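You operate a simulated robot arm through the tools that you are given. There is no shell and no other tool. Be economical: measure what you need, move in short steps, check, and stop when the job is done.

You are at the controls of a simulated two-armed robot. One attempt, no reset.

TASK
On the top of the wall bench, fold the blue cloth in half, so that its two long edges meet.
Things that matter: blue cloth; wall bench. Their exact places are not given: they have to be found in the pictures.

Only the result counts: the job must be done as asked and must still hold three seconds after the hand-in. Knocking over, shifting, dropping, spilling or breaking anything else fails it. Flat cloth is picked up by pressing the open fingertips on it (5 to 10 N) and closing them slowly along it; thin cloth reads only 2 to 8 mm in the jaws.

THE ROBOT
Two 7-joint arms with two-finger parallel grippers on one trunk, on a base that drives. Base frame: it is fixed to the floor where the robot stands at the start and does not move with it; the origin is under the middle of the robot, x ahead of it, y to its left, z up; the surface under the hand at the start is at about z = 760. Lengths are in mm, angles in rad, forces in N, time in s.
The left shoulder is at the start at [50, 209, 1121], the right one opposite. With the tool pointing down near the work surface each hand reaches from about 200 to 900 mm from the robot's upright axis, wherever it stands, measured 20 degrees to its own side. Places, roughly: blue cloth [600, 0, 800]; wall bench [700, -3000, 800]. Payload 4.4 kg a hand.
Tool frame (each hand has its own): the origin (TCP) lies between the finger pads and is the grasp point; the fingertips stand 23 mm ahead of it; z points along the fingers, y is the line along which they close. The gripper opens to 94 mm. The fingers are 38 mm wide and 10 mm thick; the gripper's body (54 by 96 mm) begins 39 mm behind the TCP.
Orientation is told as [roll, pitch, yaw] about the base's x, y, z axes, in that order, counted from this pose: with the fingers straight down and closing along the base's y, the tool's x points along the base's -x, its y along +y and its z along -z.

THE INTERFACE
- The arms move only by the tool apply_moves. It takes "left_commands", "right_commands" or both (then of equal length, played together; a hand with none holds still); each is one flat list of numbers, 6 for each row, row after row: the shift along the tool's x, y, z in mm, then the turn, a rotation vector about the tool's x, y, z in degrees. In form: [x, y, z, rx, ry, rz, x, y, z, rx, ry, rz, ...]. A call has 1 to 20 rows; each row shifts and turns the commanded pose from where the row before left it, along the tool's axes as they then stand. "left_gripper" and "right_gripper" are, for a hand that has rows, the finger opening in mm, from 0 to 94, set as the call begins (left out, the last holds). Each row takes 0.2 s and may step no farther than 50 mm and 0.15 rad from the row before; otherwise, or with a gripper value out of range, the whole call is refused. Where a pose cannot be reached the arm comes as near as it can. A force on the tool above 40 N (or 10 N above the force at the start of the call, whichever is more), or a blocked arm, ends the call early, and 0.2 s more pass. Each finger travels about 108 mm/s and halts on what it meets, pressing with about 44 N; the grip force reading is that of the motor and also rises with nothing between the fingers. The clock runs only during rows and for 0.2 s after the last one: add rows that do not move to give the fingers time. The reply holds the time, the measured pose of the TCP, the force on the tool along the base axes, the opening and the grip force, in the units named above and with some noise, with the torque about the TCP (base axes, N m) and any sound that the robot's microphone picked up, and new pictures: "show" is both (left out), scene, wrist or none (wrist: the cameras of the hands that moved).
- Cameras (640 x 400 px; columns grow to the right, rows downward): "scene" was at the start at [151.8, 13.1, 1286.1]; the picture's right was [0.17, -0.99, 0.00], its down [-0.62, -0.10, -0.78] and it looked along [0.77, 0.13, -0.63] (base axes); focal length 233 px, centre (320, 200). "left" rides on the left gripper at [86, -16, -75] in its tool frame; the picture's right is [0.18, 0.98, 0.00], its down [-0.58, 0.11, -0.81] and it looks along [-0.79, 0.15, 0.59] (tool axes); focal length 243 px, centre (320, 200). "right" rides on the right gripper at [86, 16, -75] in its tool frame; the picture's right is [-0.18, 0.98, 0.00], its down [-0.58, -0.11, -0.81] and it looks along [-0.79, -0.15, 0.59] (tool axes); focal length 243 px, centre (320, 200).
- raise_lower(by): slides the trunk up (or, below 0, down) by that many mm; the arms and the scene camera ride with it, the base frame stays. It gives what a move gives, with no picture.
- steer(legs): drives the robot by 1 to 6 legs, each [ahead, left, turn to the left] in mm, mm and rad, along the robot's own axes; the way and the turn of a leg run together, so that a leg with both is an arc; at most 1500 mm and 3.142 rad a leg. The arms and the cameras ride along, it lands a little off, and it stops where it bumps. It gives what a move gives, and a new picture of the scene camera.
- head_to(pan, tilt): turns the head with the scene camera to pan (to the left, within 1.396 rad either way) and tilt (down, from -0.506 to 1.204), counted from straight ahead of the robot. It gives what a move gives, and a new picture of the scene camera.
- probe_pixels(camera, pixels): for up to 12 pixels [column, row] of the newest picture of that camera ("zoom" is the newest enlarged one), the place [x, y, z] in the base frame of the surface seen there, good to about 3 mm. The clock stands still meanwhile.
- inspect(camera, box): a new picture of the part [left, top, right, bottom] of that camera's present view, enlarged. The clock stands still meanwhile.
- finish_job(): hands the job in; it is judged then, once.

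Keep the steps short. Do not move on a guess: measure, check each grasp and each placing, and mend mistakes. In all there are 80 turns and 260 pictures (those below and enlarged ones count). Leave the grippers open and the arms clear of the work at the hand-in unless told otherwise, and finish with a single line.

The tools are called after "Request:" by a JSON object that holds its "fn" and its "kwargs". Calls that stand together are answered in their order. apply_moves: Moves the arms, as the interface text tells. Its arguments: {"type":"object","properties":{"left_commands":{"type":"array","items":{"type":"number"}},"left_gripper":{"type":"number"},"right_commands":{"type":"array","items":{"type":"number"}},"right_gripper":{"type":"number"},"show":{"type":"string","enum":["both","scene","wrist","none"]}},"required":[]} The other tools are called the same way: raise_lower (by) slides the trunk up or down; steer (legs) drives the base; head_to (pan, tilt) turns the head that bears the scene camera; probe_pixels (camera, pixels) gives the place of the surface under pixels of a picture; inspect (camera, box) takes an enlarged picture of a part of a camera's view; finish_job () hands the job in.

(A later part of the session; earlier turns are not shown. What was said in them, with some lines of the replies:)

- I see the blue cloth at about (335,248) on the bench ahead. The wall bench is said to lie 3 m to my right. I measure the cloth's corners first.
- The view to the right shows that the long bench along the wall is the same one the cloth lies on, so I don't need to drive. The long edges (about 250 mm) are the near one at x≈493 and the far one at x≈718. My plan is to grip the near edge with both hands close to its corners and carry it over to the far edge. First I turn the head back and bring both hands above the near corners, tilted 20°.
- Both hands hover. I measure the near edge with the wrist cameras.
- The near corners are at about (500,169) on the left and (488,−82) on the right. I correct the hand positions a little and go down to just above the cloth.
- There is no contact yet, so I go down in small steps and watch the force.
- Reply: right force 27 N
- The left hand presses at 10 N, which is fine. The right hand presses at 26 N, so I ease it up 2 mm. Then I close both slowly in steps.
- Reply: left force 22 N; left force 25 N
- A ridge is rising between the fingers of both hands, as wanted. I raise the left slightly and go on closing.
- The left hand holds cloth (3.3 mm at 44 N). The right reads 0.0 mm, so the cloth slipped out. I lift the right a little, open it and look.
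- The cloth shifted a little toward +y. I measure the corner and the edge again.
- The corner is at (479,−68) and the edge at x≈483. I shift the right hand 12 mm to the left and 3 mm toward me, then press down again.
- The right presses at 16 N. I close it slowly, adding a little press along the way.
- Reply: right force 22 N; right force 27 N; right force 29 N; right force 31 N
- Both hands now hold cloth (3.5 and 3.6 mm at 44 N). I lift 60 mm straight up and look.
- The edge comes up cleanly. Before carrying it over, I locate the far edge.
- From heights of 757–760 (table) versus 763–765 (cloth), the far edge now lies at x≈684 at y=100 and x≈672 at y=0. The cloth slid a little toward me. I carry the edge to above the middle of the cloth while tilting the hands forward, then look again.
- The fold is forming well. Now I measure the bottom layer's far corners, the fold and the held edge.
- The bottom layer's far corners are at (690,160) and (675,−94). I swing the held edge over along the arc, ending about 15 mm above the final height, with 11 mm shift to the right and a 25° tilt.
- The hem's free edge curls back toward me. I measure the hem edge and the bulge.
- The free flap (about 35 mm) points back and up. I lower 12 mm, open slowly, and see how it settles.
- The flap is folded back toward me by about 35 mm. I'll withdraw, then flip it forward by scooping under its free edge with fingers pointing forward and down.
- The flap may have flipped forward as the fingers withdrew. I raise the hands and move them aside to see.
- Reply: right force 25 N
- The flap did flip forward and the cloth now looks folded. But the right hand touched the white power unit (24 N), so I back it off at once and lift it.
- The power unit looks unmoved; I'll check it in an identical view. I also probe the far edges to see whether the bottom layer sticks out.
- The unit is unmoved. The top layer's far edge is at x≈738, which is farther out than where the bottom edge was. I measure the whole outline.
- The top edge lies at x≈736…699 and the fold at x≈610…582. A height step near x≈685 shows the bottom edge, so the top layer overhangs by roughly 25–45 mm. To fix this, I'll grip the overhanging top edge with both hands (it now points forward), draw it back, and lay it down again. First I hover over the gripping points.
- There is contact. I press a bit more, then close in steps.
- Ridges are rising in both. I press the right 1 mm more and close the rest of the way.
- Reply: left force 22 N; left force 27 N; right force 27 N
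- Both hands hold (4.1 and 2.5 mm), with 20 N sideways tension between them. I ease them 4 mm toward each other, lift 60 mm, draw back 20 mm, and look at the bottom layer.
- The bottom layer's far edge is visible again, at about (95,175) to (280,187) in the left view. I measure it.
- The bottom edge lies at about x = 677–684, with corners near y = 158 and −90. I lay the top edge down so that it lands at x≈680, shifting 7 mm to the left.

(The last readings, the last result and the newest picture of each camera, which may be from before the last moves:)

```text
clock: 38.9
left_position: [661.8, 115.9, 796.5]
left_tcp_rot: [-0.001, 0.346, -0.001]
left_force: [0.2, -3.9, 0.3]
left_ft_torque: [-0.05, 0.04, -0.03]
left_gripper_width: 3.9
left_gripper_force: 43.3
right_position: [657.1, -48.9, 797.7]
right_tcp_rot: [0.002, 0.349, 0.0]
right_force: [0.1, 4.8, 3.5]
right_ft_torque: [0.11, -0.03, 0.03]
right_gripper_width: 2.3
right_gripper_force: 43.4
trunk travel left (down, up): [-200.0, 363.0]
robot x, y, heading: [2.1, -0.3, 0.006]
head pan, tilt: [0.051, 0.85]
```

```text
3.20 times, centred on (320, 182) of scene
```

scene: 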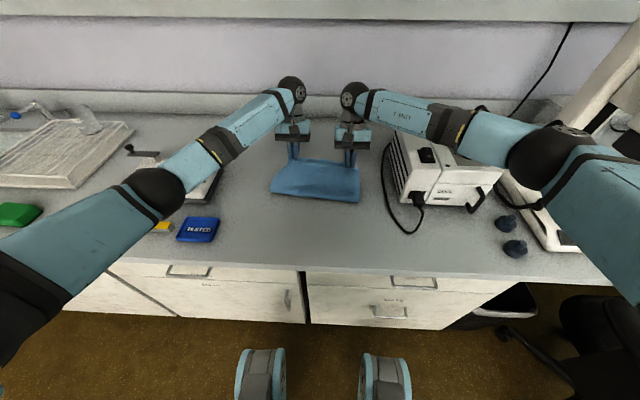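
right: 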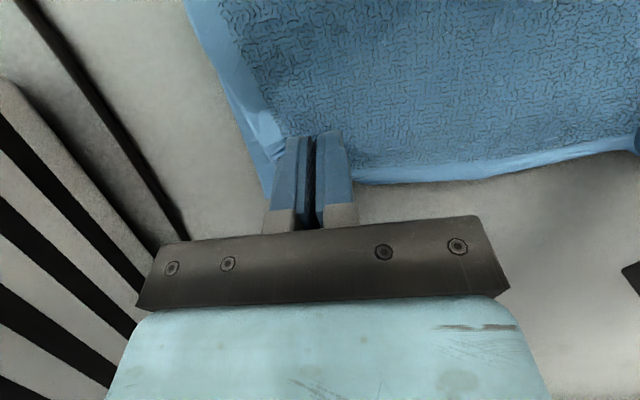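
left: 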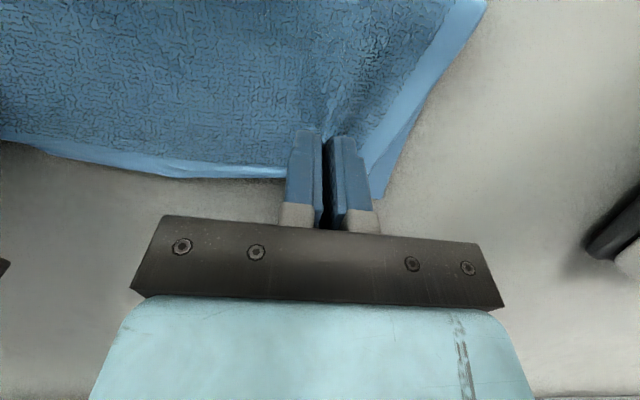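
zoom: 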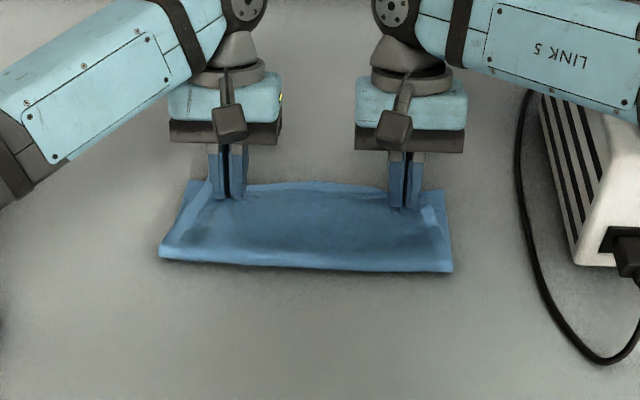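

The edges look nearly flush. I release gently and then raise straight up so nothing drags.

Request:
{"fn": "apply_moves", "kwargs": {"left_commands": [0, 0, 0, 0, 0, 0, 0, 0, 0, 0, 0, 0], "right_commands": [0, 0, 0, 0, 0, 0, 0, 0, 0, 0, 0, 0], "left_gripper": 20, "right_gripper": 20, "show": "none"}}

Request:
{"fn": "apply_moves", "kwargs": {"left_commands": [3.4, 0, -9.4, 0, 0, 0, 3.4, 0, -9.4, 0, 0, 0, 6.8, 0, -18.8, 0, 0, 0, 13.7, 0, -37.6, 0, 0, 0, 0, 0, 0, 0, 0, 0], "right_commands": [3.4, 0, -9.4, 0, 0, 0, 3.4, 0, -9.4, 0, 0, 0, 6.8, 0, -18.8, 0, 0, 0, 13.7, 0, -37.6, 0, 0, 0, 0, 0, 0, 0, 0, 0], "show": "wrist"}}

Request:
{"fn": "inspect", "kwargs": {"camera": "scene", "box": [220, 120, 420, 245]}}

```text
clock: 39.5
left_position: [661.2, 114.8, 796.2]
left_tcp_rot: [0.0, 0.348, 0.001]
left_force: [-0.2, 0.7, 0.7]
left_ft_torque: [-0.01, -0.03, -0.02]
left_gripper_width: 19.9
left_gripper_force: 0.1
right_position: [658.0, -48.2, 798.1]
right_tcp_rot: [0.0, 0.347, -0.001]
right_force: [1.2, -0.8, 0.9]
right_ft_torque: [-0.02, -0.03, -0.02]
right_gripper_width: 19.8
right_gripper_force: 0.1
trunk travel left (down, up): [-200.0, 363.0]
robot x, y, heading: [0.3, -1.1, -0.003]
head pan, tilt: [0.051, 0.85]
```

```text
clock: 40.7
left_position: [662.5, 115.6, 876.8]
left_tcp_rot: [-0.002, 0.349, -0.001]
left_force: [-0.2, 0.1, 0.0]
left_ft_torque: [0.02, -0.03, 0.02]
left_gripper_width: 19.8
left_gripper_force: 0.1
right_position: [659.2, -48.0, 875.0]
right_tcp_rot: [-0.001, 0.349, 0.001]
right_force: [0.8, -0.2, -0.8]
right_ft_torque: [-0.03, 0.01, -0.05]
right_gripper_width: 20.0
right_gripper_force: 0.0
trunk travel left (down, up): [-200.0, 363.0]
robot x, y, heading: [-0.2, 0.1, -0.004]
head pan, tilt: [0.051, 0.85]
```

right: 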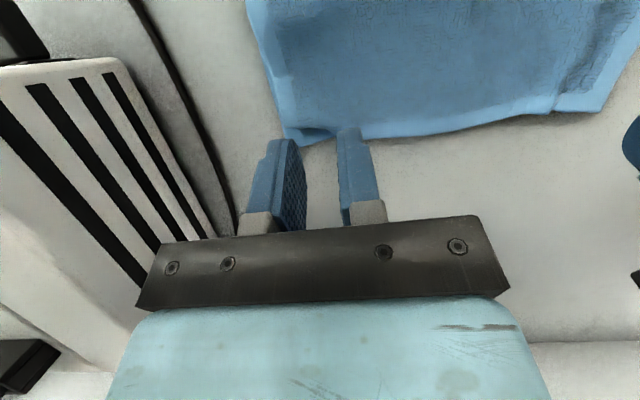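
left: 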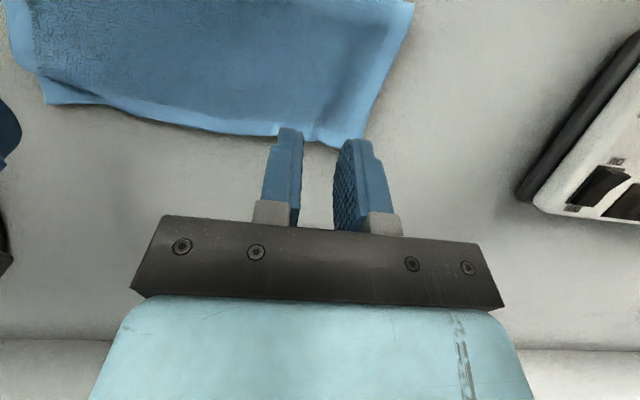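

```text
3.20 times, centred on (320, 182) of scene
```

zoom: 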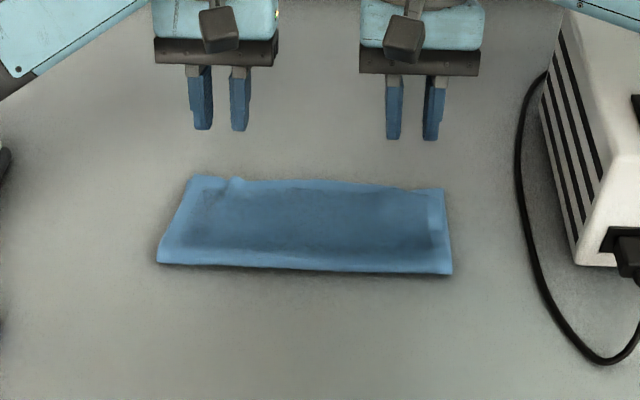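

Very good. I look closely at the two layers along the far edge from both wrist cameras.

Request:
{"fn": "inspect", "kwargs": {"camera": "left", "box": [0, 20, 200, 145]}}

Request:
{"fn": "inspect", "kwargs": {"camera": "left", "box": [220, 40, 420, 165]}}

Request:
{"fn": "inspect", "kwargs": {"camera": "right", "box": [240, 40, 440, 165]}}

Request:
{"fn": "inspect", "kwargs": {"camera": "right", "box": [440, 20, 640, 145]}}

Request:
{"fn": "probe_pixels", "kwargs": {"camera": "scene", "pixels": [[281, 177], [293, 179], [310, 179], [330, 180], [345, 182], [356, 183], [271, 199], [300, 202], [330, 203], [358, 203], [320, 190], [320, 197]]}}

```text
3.20 times, centred on (100, 82) of left
```

zoom: 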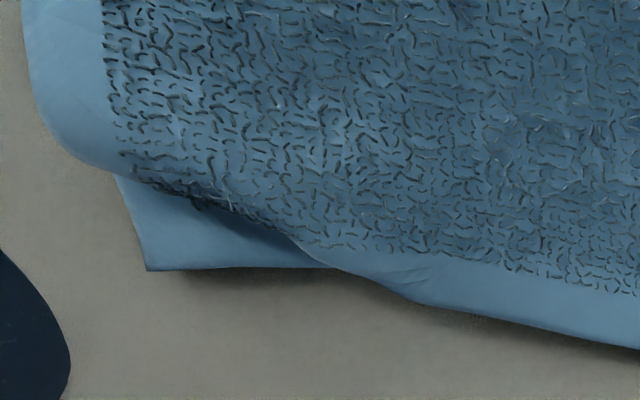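

```text
3.20 times, centred on (320, 102) of left
```

zoom: 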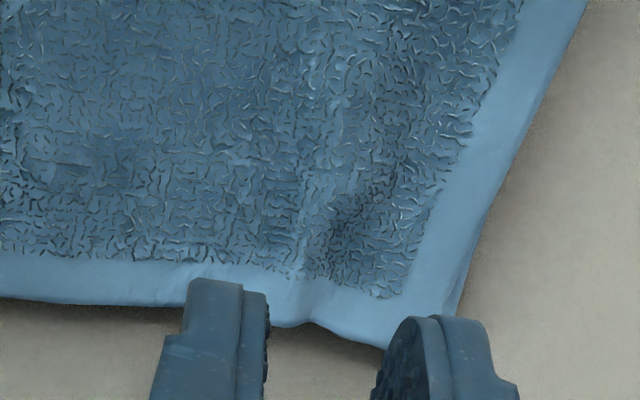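

```text
3.20 times, centred on (340, 102) of right
```

zoom: 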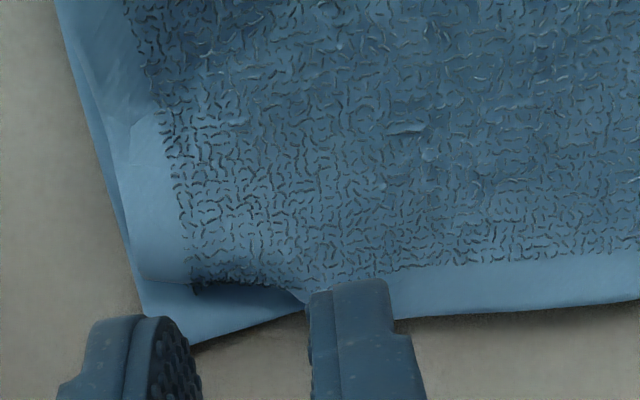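

```text
3.20 times, centred on (540, 82) of right
```

zoom: 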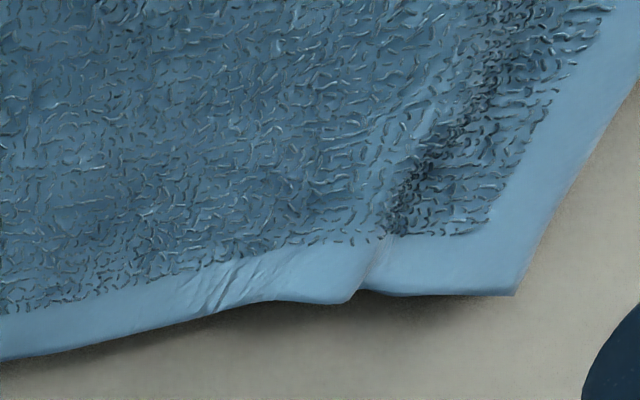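

```text
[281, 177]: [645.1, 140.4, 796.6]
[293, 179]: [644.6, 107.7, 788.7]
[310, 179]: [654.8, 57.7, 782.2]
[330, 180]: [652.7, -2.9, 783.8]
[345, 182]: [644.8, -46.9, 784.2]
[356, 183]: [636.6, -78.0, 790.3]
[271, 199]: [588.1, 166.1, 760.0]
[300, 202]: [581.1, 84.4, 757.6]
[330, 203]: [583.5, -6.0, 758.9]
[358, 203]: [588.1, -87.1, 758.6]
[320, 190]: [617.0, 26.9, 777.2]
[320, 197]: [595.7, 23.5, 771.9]
```

The two edges meet along most of the length. Only at the far right corner is the top layer's tip curled under, exposing about 15–20 mm of the bottom layer. I measure there.

Request:
{"fn": "inspect", "kwargs": {"camera": "right", "box": [255, 80, 355, 142]}}

Request:
{"fn": "probe_pixels", "kwargs": {"camera": "zoom", "pixels": [[120, 320], [130, 280], [190, 350], [200, 310], [240, 290], [300, 320], [160, 230], [200, 260], [300, 260], [60, 200]]}}

Request:
{"fn": "head_to", "kwargs": {"pan": 0.05, "tilt": 0.85}}

```text
6.40 times, centred on (305, 111) of right
```

zoom: 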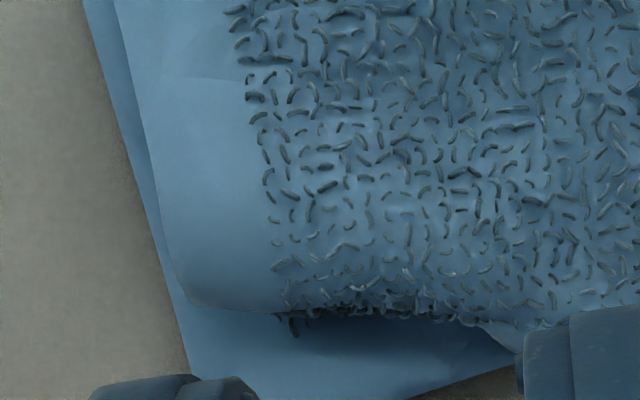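

```text
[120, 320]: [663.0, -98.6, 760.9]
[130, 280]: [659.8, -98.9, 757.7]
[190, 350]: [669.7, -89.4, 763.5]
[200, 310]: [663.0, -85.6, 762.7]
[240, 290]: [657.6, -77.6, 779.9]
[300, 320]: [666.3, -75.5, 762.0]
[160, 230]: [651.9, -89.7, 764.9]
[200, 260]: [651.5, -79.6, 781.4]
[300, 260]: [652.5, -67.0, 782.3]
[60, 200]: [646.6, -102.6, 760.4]
```

```text
clock: 41.3
left_position: [662.8, 116.1, 877.3]
left_tcp_rot: [-0.001, 0.349, 0.001]
left_force: [0.2, 0.8, -0.3]
left_ft_torque: [-0.03, -0.01, 0.0]
left_gripper_width: 19.9
left_gripper_force: 0.1
right_position: [658.6, -49.0, 875.2]
right_tcp_rot: [-0.001, 0.35, 0.0]
right_force: [-0.5, -0.3, 0.2]
right_ft_torque: [0.02, 0.01, 0.03]
right_gripper_width: 20.0
right_gripper_force: 0.0
trunk travel left (down, up): [-200.0, 363.0]
robot x, y, heading: [0.7, 2.5, -0.002]
head pan, tilt: [0.051, 0.85]
```

scene: 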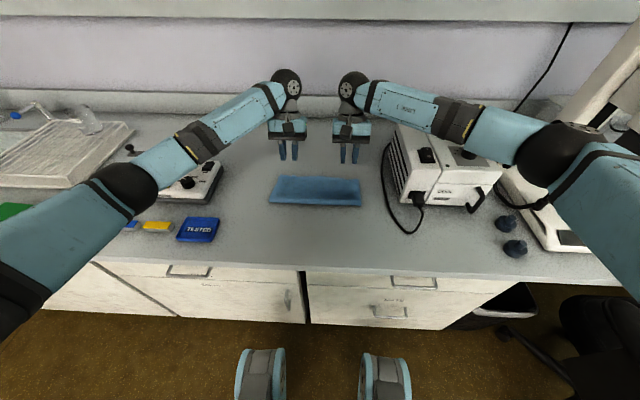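

The curled tip stands about 17 mm high around (655,−75). I'll pinch the top layer there lightly with the right hand, lift it so the tip drops free, and lay it down moving backward so the tip points forward. First I hover.

Request:
{"fn": "apply_moves", "kwargs": {"right_commands": [-4.2, -11.5, 35.8, 0, 0, 0, -4.2, -11.5, 35.8, 0, 0, 0, 0, 0, 0, 0, 0, 0], "right_gripper": 34, "show": "wrist"}}

```text
clock: 42.1
left_position: [661.6, 114.2, 877.3]
left_tcp_rot: [-0.002, 0.348, 0.0]
left_force: [1.6, -0.1, 0.0]
left_ft_torque: [-0.02, 0.01, -0.01]
left_gripper_width: 19.9
left_gripper_force: 0.1
right_position: [643.7, -72.8, 806.7]
right_tcp_rot: [-0.001, 0.348, -0.001]
right_force: [-0.6, 0.4, 0.4]
right_ft_torque: [0.01, 0.03, -0.01]
right_gripper_width: 33.9
right_gripper_force: 0.1
trunk travel left (down, up): [-200.0, 363.0]
robot x, y, heading: [-2.5, -2.1, -0.002]
head pan, tilt: [0.051, 0.85]
```

right: 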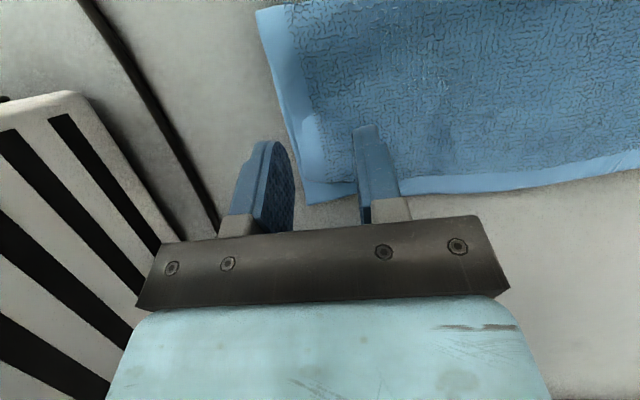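

Request:
{"fn": "apply_moves", "kwargs": {"right_commands": [0, 10, 0, 0, 0, 0, -2.7, 0, 7.5, 0, 0, 0, 0, 0, 0, 0, 0, 0], "show": "wrist"}}

Request:
{"fn": "apply_moves", "kwargs": {"right_commands": [-1.2, 0, 3.3, 0, 0, 0, 0, 0, 0, 0, 0, 0], "show": "none"}}

```text
clock: 42.9
left_position: [662.0, 115.2, 877.2]
left_tcp_rot: [0.0, 0.348, 0.001]
left_force: [-0.2, 0.3, 0.1]
left_ft_torque: [-0.02, 0.0, 0.01]
left_gripper_width: 20.0
left_gripper_force: 0.0
right_position: [643.8, -62.3, 798.2]
right_tcp_rot: [-0.001, 0.349, 0.0]
right_force: [-0.4, -0.8, -0.4]
right_ft_torque: [0.0, 0.01, 0.03]
right_gripper_width: 34.4
right_gripper_force: 0.1
trunk travel left (down, up): [-200.0, 363.0]
robot x, y, heading: [1.5, -2.2, -0.0]
head pan, tilt: [0.051, 0.85]
```

right: 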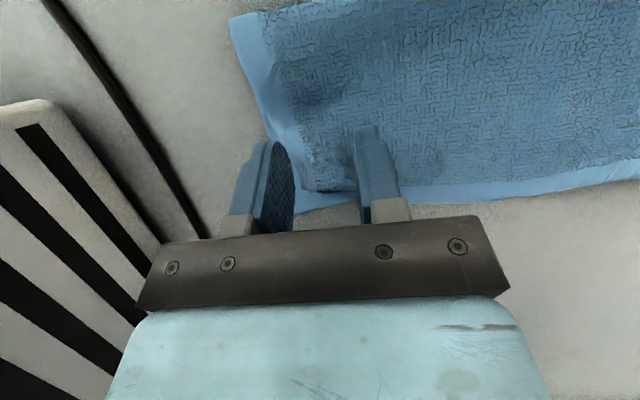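

```text
clock: 43.5
left_position: [661.6, 115.3, 878.3]
left_tcp_rot: [0.0, 0.348, 0.0]
left_force: [-0.1, -0.1, -0.1]
left_ft_torque: [0.01, -0.01, 0.03]
left_gripper_width: 20.0
left_gripper_force: 0.1
right_position: [642.7, -62.7, 794.2]
right_tcp_rot: [0.0, 0.349, 0.0]
right_force: [0.3, 0.3, 2.4]
right_ft_torque: [0.0, -0.03, 0.0]
right_gripper_width: 34.3
right_gripper_force: 0.1
trunk travel left (down, up): [-200.0, 363.0]
robot x, y, heading: [-0.6, 0.2, -0.003]
head pan, tilt: [0.051, 0.85]
```

The contact force is 2.4 N. I press about 1 mm more and close slowly, to take mostly the upper layer.

Request:
{"fn": "apply_moves", "kwargs": {"right_commands": [-0.4, 0, 1.1, 0, 0, 0, 0, 0, 0, 0, 0, 0], "right_gripper": 24, "show": "wrist"}}

Request:
{"fn": "apply_moves", "kwargs": {"right_commands": [0, 0, 0, 0, 0, 0], "right_gripper": 15, "show": "none"}}

Request:
{"fn": "apply_moves", "kwargs": {"right_commands": [0, 0, 0, 0, 0, 0], "right_gripper": 7, "show": "none"}}

Request:
{"fn": "apply_moves", "kwargs": {"right_commands": [0, 0, 0, 0, 0, 0, 0, 0, 0, 0, 0, 0], "right_gripper": 0, "show": "wrist"}}

```text
clock: 44.1
left_position: [661.6, 114.6, 878.2]
left_tcp_rot: [0.0, 0.349, 0.0]
left_force: [-0.3, 0.6, 0.0]
left_ft_torque: [-0.01, -0.01, 0.03]
left_gripper_width: 20.2
left_gripper_force: 0.1
right_position: [642.9, -61.8, 793.5]
right_tcp_rot: [0.0, 0.347, 0.0]
right_force: [0.3, -0.2, 2.9]
right_ft_torque: [0.03, -0.03, -0.04]
right_gripper_width: 23.9
right_gripper_force: 0.0
trunk travel left (down, up): [-200.0, 363.0]
robot x, y, heading: [-2.6, -2.9, -0.003]
head pan, tilt: [0.051, 0.85]
```

right: 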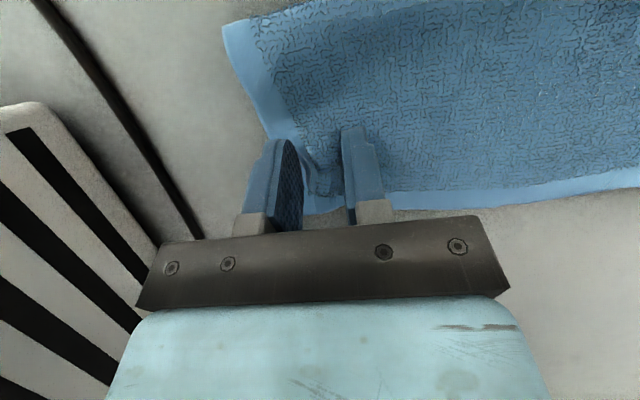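

```text
clock: 44.5
left_position: [662.4, 116.1, 878.2]
left_tcp_rot: [0.0, 0.35, 0.001]
left_force: [1.0, 0.1, -0.5]
left_ft_torque: [0.01, -0.02, -0.02]
left_gripper_width: 19.8
left_gripper_force: 0.0
right_position: [642.9, -61.3, 794.1]
right_tcp_rot: [0.0, 0.346, -0.002]
right_force: [-0.2, -0.1, 3.5]
right_ft_torque: [0.01, -0.05, -0.01]
right_gripper_width: 15.8
right_gripper_force: 1.1
trunk travel left (down, up): [-200.0, 363.0]
robot x, y, heading: [-0.8, -0.7, 0.0]
head pan, tilt: [0.051, 0.85]
```

```text
clock: 44.9
left_position: [662.5, 115.5, 877.6]
left_tcp_rot: [-0.001, 0.349, -0.001]
left_force: [0.3, -0.6, 0.5]
left_ft_torque: [-0.02, -0.01, 0.0]
left_gripper_width: 20.2
left_gripper_force: 0.2
right_position: [643.2, -61.2, 793.2]
right_tcp_rot: [0.001, 0.347, 0.0]
right_force: [0.0, 0.7, 3.1]
right_ft_torque: [0.04, -0.03, 0.01]
right_gripper_width: 8.8
right_gripper_force: 10.9
trunk travel left (down, up): [-200.0, 363.0]
robot x, y, heading: [4.6, -4.0, -0.002]
head pan, tilt: [0.051, 0.85]
```

```text
clock: 45.5
left_position: [662.3, 115.6, 877.7]
left_tcp_rot: [0.001, 0.35, -0.001]
left_force: [-0.6, 0.3, -0.6]
left_ft_torque: [-0.02, -0.02, -0.03]
left_gripper_width: 20.4
left_gripper_force: 0.1
right_position: [641.7, -62.6, 794.3]
right_tcp_rot: [-0.001, 0.347, -0.001]
right_force: [-0.3, 1.0, 3.8]
right_ft_torque: [0.07, -0.03, 0.07]
right_gripper_width: 6.6
right_gripper_force: 44.0
trunk travel left (down, up): [-200.0, 363.0]
robot x, y, heading: [1.9, -0.6, -0.001]
head pan, tilt: [0.051, 0.85]
```

right: 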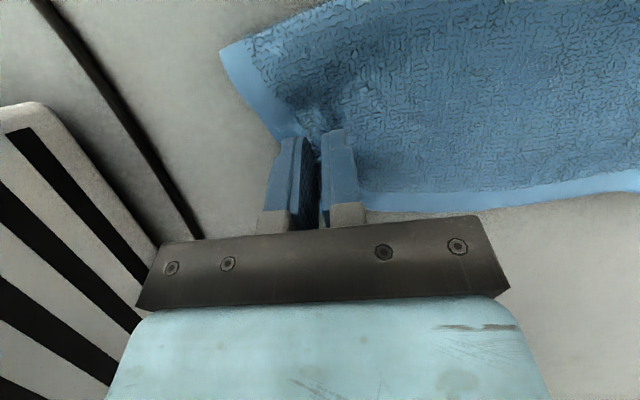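

The reading is 6.6 mm, which may include the tucked tip. I lift 40 mm and look.

Request:
{"fn": "apply_moves", "kwargs": {"right_commands": [4.6, 0, -12.5, 0, 0, 0, 4.6, 0, -12.5, 0, 0, 0, 4.6, 0, -12.5, 0, 0, 0, 0, 0, 0, 0, 0, 0], "show": "wrist"}}

Request:
{"fn": "inspect", "kwargs": {"camera": "scene", "box": [260, 130, 400, 217]}}

Request:
{"fn": "inspect", "kwargs": {"camera": "left", "box": [0, 0, 240, 150]}}

```text
clock: 46.5
left_position: [662.0, 113.9, 877.6]
left_tcp_rot: [0.0, 0.349, 0.0]
left_force: [0.6, -0.1, 0.2]
left_ft_torque: [0.0, 0.0, -0.04]
left_gripper_width: 20.1
left_gripper_force: 0.1
right_position: [642.7, -61.0, 833.6]
right_tcp_rot: [0.001, 0.349, 0.001]
right_force: [-0.2, -0.3, -1.4]
right_ft_torque: [0.04, -0.01, 0.04]
right_gripper_width: 6.8
right_gripper_force: 44.1
trunk travel left (down, up): [-200.0, 363.0]
robot x, y, heading: [0.9, -0.2, -0.001]
head pan, tilt: [0.051, 0.85]
```

right: 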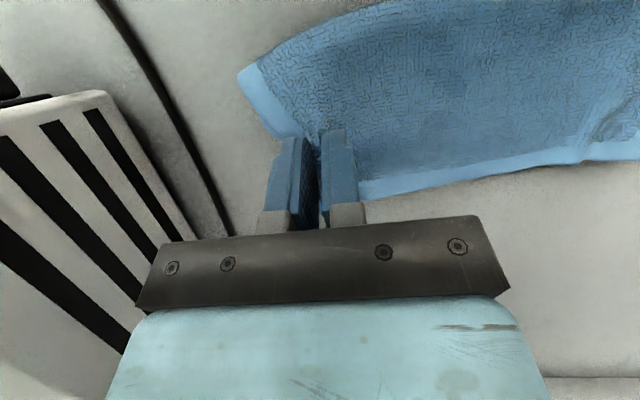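

```text
4.57 times, centred on (330, 174) of scene
```

zoom: 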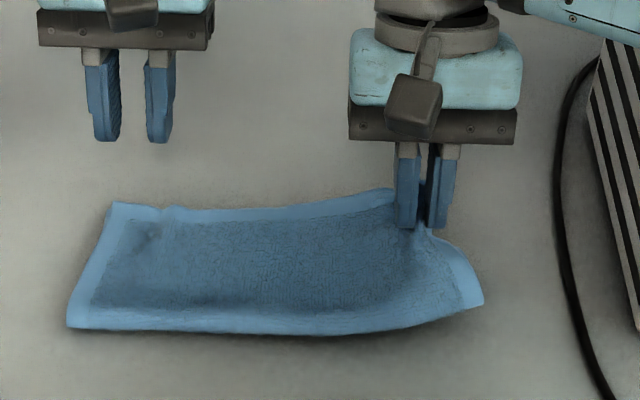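

```text
2.67 times, centred on (120, 75) of left
```

zoom: 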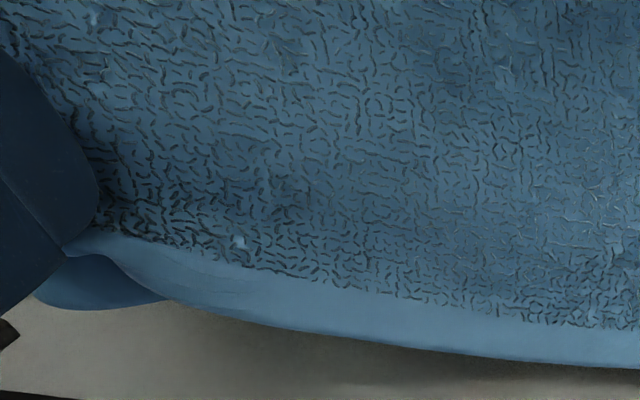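

Request:
{"fn": "inspect", "kwargs": {"camera": "right", "box": [220, 40, 420, 165]}}

Request:
{"fn": "inspect", "kwargs": {"camera": "left", "box": [0, 60, 100, 122]}}

Request:
{"fn": "probe_pixels", "kwargs": {"camera": "zoom", "pixels": [[260, 170], [300, 130], [150, 160], [360, 170], [230, 240], [330, 220], [100, 330]]}}

```text
3.20 times, centred on (320, 102) of right
```

zoom: 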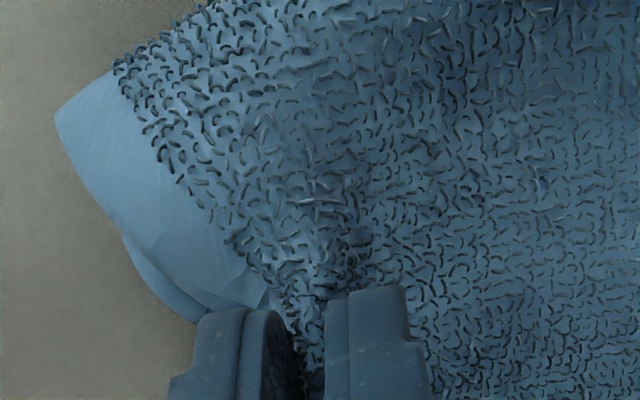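

```text
6.40 times, centred on (50, 91) of left
```

zoom: 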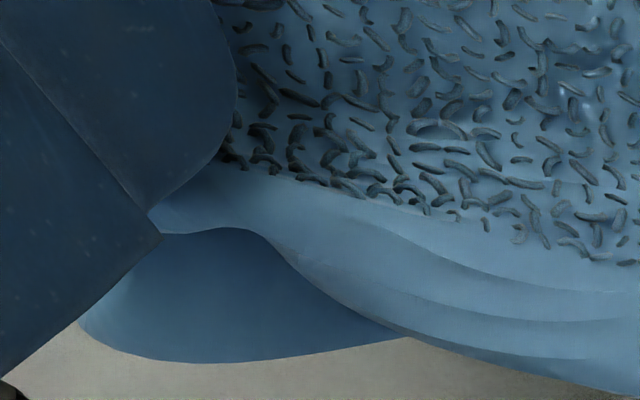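

```text
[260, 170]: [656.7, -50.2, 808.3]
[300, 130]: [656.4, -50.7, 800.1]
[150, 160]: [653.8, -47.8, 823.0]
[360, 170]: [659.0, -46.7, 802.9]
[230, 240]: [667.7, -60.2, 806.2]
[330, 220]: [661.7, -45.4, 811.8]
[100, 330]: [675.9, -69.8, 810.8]
```

I can't yet tell whether the bottom layer was taken too. I lift 30 mm more and look from the side.

Request:
{"fn": "apply_moves", "kwargs": {"right_commands": [5.1, 0, -14.1, 0, 0, 0, 5.1, 0, -14.1, 0, 0, 0, 0, 0, 0, 0, 0, 0], "left_commands": [0, 20, 0, 0, 0, 0, 0, 0, 0, 0, 0, 0, 0, 0, 0, 0, 0, 0], "show": "wrist"}}

Request:
{"fn": "inspect", "kwargs": {"camera": "scene", "box": [260, 130, 400, 217]}}

Request:
{"fn": "inspect", "kwargs": {"camera": "left", "box": [0, 30, 160, 130]}}

```text
clock: 47.3
left_position: [660.4, 135.5, 877.6]
left_tcp_rot: [0.0, 0.351, 0.0]
left_force: [0.7, 0.0, -0.3]
left_ft_torque: [0.03, -0.01, 0.0]
left_gripper_width: 19.8
left_gripper_force: 0.0
right_position: [640.7, -62.2, 863.9]
right_tcp_rot: [-0.001, 0.349, -0.001]
right_force: [-0.2, 0.1, -0.9]
right_ft_torque: [0.02, -0.01, 0.03]
right_gripper_width: 6.4
right_gripper_force: 44.3
trunk travel left (down, up): [-200.0, 363.0]
robot x, y, heading: [3.3, -0.7, 0.001]
head pan, tilt: [0.051, 0.85]
```

right: 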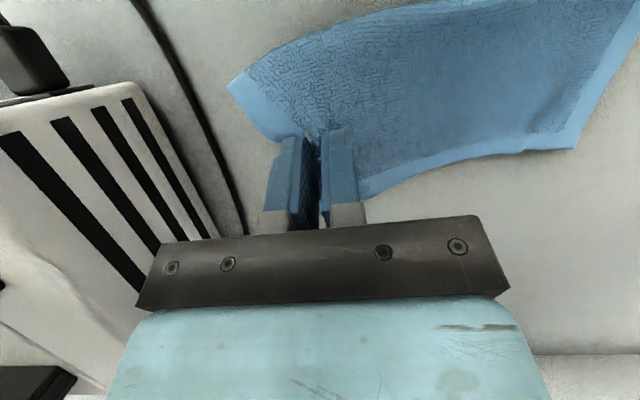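
left: 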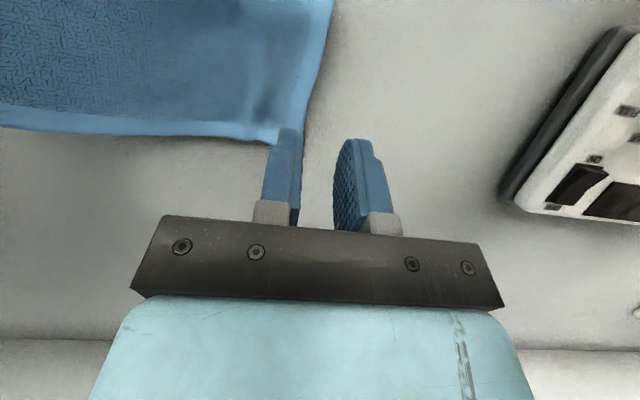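

```text
4.57 times, centred on (330, 174) of scene
```

zoom: 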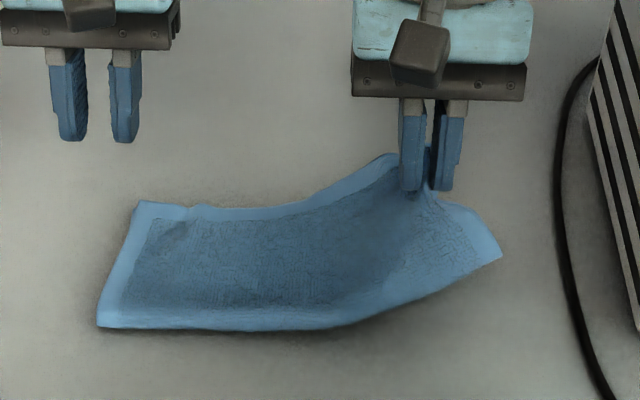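

```text
4.00 times, centred on (80, 80) of left
```

zoom: 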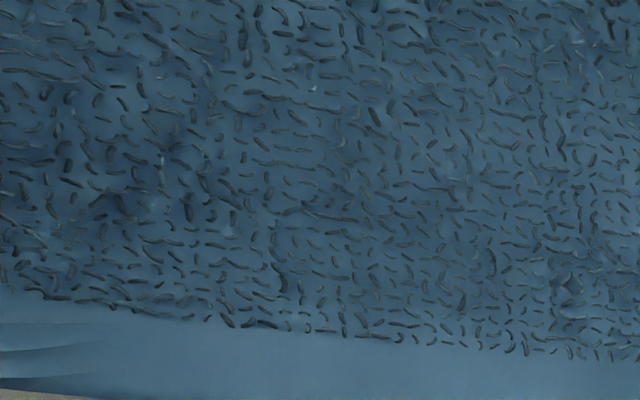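

Both layers were taken together. I lower them again, going slightly forward and then backward at the end so that the hanging tips trail forward. Then I release and rise.

Request:
{"fn": "apply_moves", "kwargs": {"right_commands": [-11.3, 0, 14.4, 0, 0, 0, -11.3, 0, 14.4, 0, 0, 0, -11.3, 0, 14.4, 0, 0, 0, 0, 0, 0, 0, 0, 0, 4.3, 0, 10.1, 0, 0, 0, 4.3, 0, 10.1, 0, 0, 0, 0, 0, 0, 0, 0, 0], "show": "none"}}

Request:
{"fn": "apply_moves", "kwargs": {"right_commands": [0, 0, 0, 0, 0, 0, 0, 0, 0, 0, 0, 0], "right_gripper": 24, "show": "none"}}

Request:
{"fn": "apply_moves", "kwargs": {"right_commands": [3.4, 0, -9.4, 0, 0, 0, 3.4, 0, -9.4, 0, 0, 0, 6.8, 0, -18.8, 0, 0, 0, 13.7, 0, -37.6, 0, 0, 0, 0, 0, 0, 0, 0, 0], "show": "wrist"}}

Request:
{"fn": "inspect", "kwargs": {"camera": "right", "box": [240, 20, 440, 145]}}

Request:
{"fn": "inspect", "kwargs": {"camera": "scene", "box": [260, 130, 400, 217]}}

```text
clock: 48.9
left_position: [660.3, 136.6, 878.2]
left_tcp_rot: [0.0, 0.348, 0.0]
left_force: [-0.3, 0.8, 0.2]
left_ft_torque: [0.02, 0.01, 0.01]
left_gripper_width: 20.0
left_gripper_force: 0.0
right_position: [643.0, -59.7, 797.4]
right_tcp_rot: [0.0, 0.348, -0.001]
right_force: [2.4, 0.0, 11.3]
right_ft_torque: [0.04, -0.1, 0.04]
right_gripper_width: 6.8
right_gripper_force: 44.1
trunk travel left (down, up): [-200.0, 363.0]
robot x, y, heading: [-1.1, 2.1, 0.001]
head pan, tilt: [0.051, 0.85]
```

```text
clock: 49.5
left_position: [659.9, 135.4, 878.1]
left_tcp_rot: [0.0, 0.346, 0.0]
left_force: [0.4, 0.7, -0.2]
left_ft_torque: [0.0, -0.01, 0.02]
left_gripper_width: 20.0
left_gripper_force: 0.1
right_position: [644.1, -62.2, 796.8]
right_tcp_rot: [-0.001, 0.347, -0.001]
right_force: [-0.4, -1.1, 6.0]
right_ft_torque: [0.04, 0.01, -0.01]
right_gripper_width: 23.4
right_gripper_force: 0.1
trunk travel left (down, up): [-200.0, 363.0]
robot x, y, heading: [-1.4, 0.1, 0.005]
head pan, tilt: [0.051, 0.85]
```

```text
clock: 50.7
left_position: [661.9, 134.6, 877.6]
left_tcp_rot: [-0.001, 0.348, -0.001]
left_force: [0.1, -1.0, 1.1]
left_ft_torque: [0.02, -0.04, -0.01]
left_gripper_width: 19.9
left_gripper_force: 0.0
right_position: [644.3, -59.9, 874.8]
right_tcp_rot: [-0.001, 0.351, 0.0]
right_force: [0.5, 1.3, -0.1]
right_ft_torque: [-0.07, 0.01, -0.01]
right_gripper_width: 24.3
right_gripper_force: 0.1
trunk travel left (down, up): [-200.0, 363.0]
robot x, y, heading: [1.4, 2.7, 0.001]
head pan, tilt: [0.051, 0.85]
```

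right: 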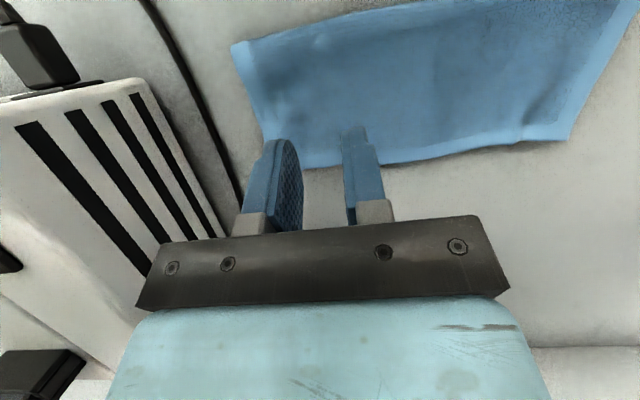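

```text
3.20 times, centred on (340, 82) of right
```

zoom: 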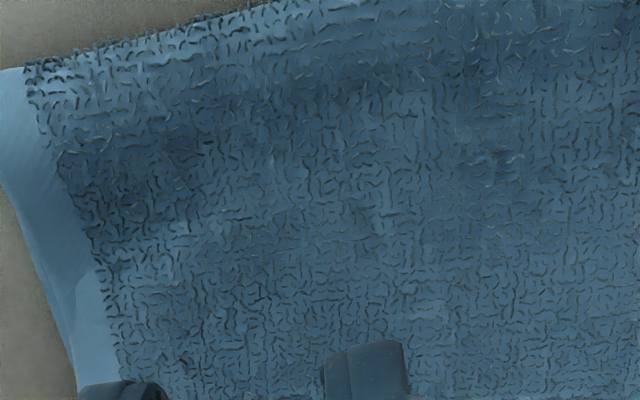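

```text
4.57 times, centred on (330, 174) of scene
```

zoom: 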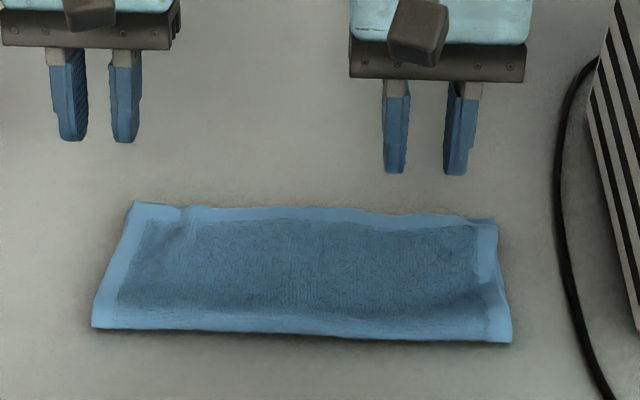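

That worked: the far right corner now shows its hem. I raise both hands straight up to see the whole edge.

Request:
{"fn": "apply_moves", "kwargs": {"left_commands": [13.7, 0, -37.6, 0, 0, 0, 13.7, 0, -37.6, 0, 0, 0, 13.7, 0, -37.6, 0, 0, 0, 0, 0, 0, 0, 0, 0], "right_commands": [13.7, 0, -37.6, 0, 0, 0, 13.7, 0, -37.6, 0, 0, 0, 13.7, 0, -37.6, 0, 0, 0, 0, 0, 0, 0, 0, 0]}}

Request:
{"fn": "inspect", "kwargs": {"camera": "scene", "box": [265, 160, 325, 198]}}

Request:
{"fn": "inspect", "kwargs": {"camera": "scene", "box": [320, 165, 380, 203]}}

Request:
{"fn": "inspect", "kwargs": {"camera": "right", "box": [250, 0, 570, 200]}}

Request:
{"fn": "inspect", "kwargs": {"camera": "left", "box": [60, 0, 380, 200]}}

```text
clock: 51.7
left_position: [662.4, 134.5, 997.0]
left_tcp_rot: [0.001, 0.349, 0.0]
left_force: [0.5, 0.0, 0.4]
left_ft_torque: [0.02, 0.02, -0.02]
left_gripper_width: 20.0
left_gripper_force: 0.1
right_position: [645.7, -62.1, 995.4]
right_tcp_rot: [-0.001, 0.349, 0.001]
right_force: [0.7, 0.1, 0.3]
right_ft_torque: [0.0, 0.0, 0.0]
right_gripper_width: 24.0
right_gripper_force: 0.0
trunk travel left (down, up): [-200.0, 363.0]
robot x, y, heading: [-0.9, 2.3, -0.003]
head pan, tilt: [0.051, 0.85]
```

scene: 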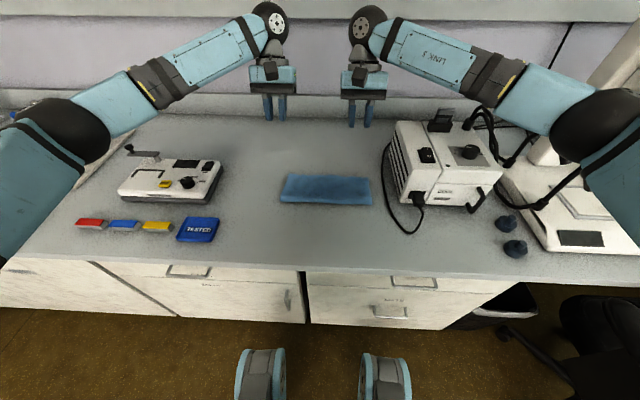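
right: 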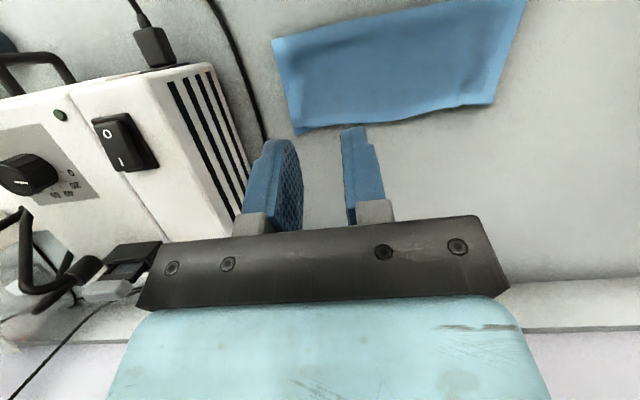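
left: 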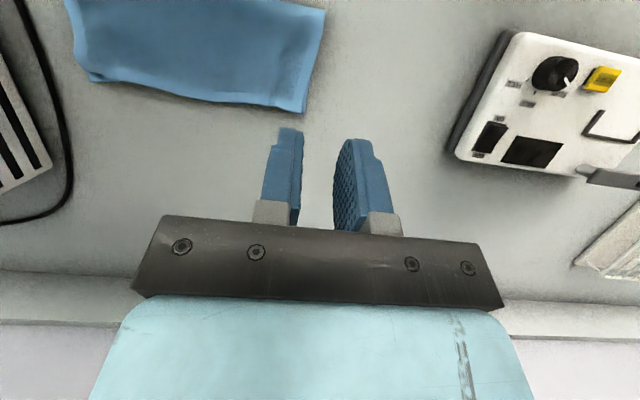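

```text
10.53 times, centred on (295, 179) of scene
```

zoom: 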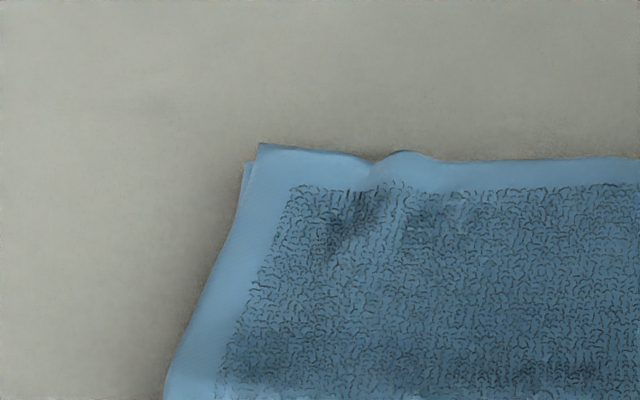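

```text
10.53 times, centred on (350, 184) of scene
```

zoom: 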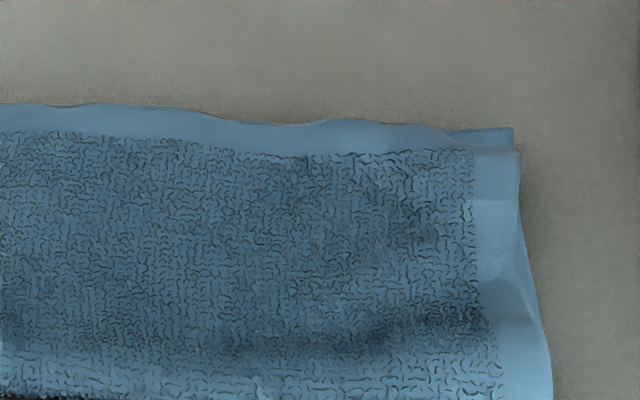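

```text
2.00 times, centred on (410, 100) of right
```

zoom: 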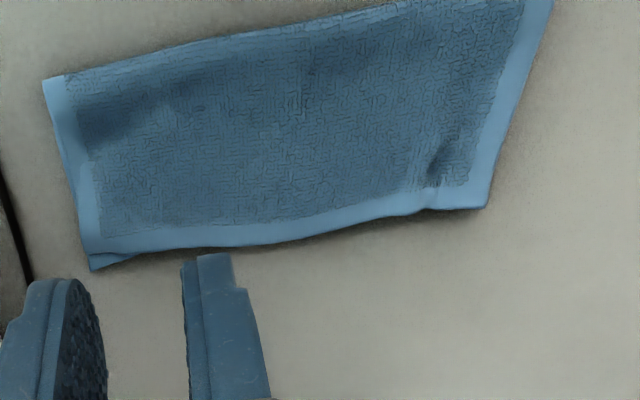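

```text
2.00 times, centred on (220, 100) of left
```

zoom: 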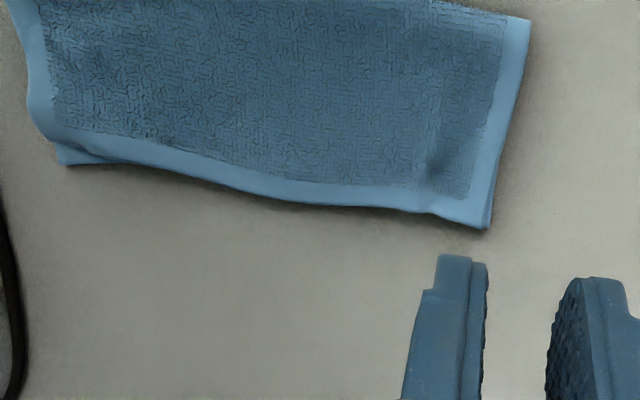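

Both corners match within about 5 mm. As a last check I measure the width from the fold to the far edge and the height of the stack.

Request:
{"fn": "probe_pixels", "kwargs": {"camera": "scene", "pixels": [[290, 176], [305, 177], [325, 177], [345, 178], [366, 180], [281, 201], [300, 202], [325, 203], [345, 204], [369, 204], [325, 190], [345, 183]]}}

Request:
{"fn": "inspect", "kwargs": {"camera": "scene", "box": [370, 80, 530, 260]}}

```text
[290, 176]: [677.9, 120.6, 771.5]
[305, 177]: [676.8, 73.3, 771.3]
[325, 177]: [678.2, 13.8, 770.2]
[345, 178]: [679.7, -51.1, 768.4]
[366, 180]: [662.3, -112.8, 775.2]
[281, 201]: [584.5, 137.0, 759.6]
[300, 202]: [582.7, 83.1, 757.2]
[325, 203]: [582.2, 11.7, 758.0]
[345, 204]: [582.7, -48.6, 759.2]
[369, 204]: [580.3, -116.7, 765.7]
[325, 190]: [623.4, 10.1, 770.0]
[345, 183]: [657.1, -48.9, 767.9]
```

```text
2.22 times, centred on (450, 170) of scene
```

zoom: 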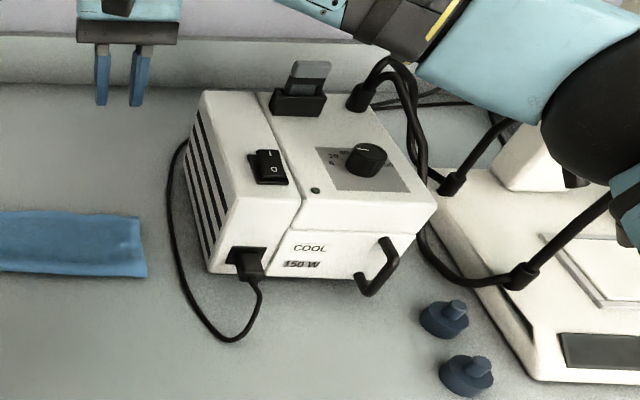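

The fold is at x≈583 and the far edge at x≈680. Heights of 768–771 right up to that edge show two layers there, and the power unit stands where it was. I open the grippers fully, well above the work, and hand in.

Request:
{"fn": "apply_moves", "kwargs": {"left_commands": [0, 0, 0, 0, 0, 0, 0, 0, 0, 0, 0, 0, 0, 0, 0, 0, 0, 0, 0, 0, 0, 0, 0, 0], "right_commands": [0, 0, 0, 0, 0, 0, 0, 0, 0, 0, 0, 0, 0, 0, 0, 0, 0, 0, 0, 0, 0, 0, 0, 0], "left_gripper": 90, "right_gripper": 90, "show": "scene"}}

Request:
{"fn": "finish_job", "kwargs": {}}

```text
clock: 52.7
left_position: [660.1, 134.8, 998.5]
left_tcp_rot: [-0.001, 0.349, 0.0]
left_force: [-0.2, 0.1, 0.6]
left_ft_torque: [-0.01, 0.0, -0.01]
left_gripper_width: 89.9
left_gripper_force: 0.0
right_position: [644.6, -62.0, 995.6]
right_tcp_rot: [-0.001, 0.349, 0.001]
right_force: [-0.6, -0.9, 0.0]
right_ft_torque: [0.02, 0.0, 0.02]
right_gripper_width: 90.0
right_gripper_force: 0.0
trunk travel left (down, up): [-200.0, 363.0]
robot x, y, heading: [1.8, -0.4, -0.001]
head pan, tilt: [0.051, 0.85]
```

scene: 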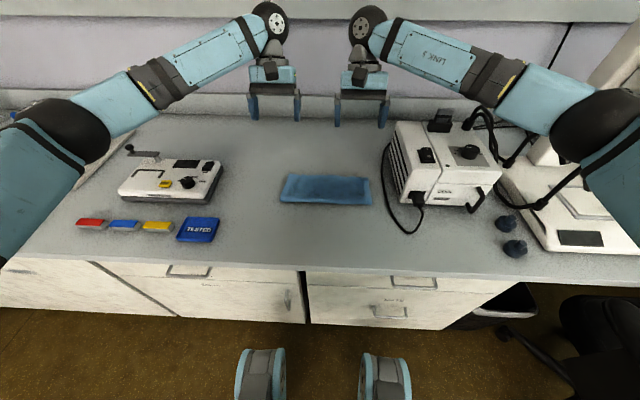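

```text
The job is handed in.
```

The blue cloth lies folded in half on the wall bench, its two long edges meeting to within about 5 mm at the corners; the right hand bumped the white power unit once (24 N), but it looks unmoved in the pictures.
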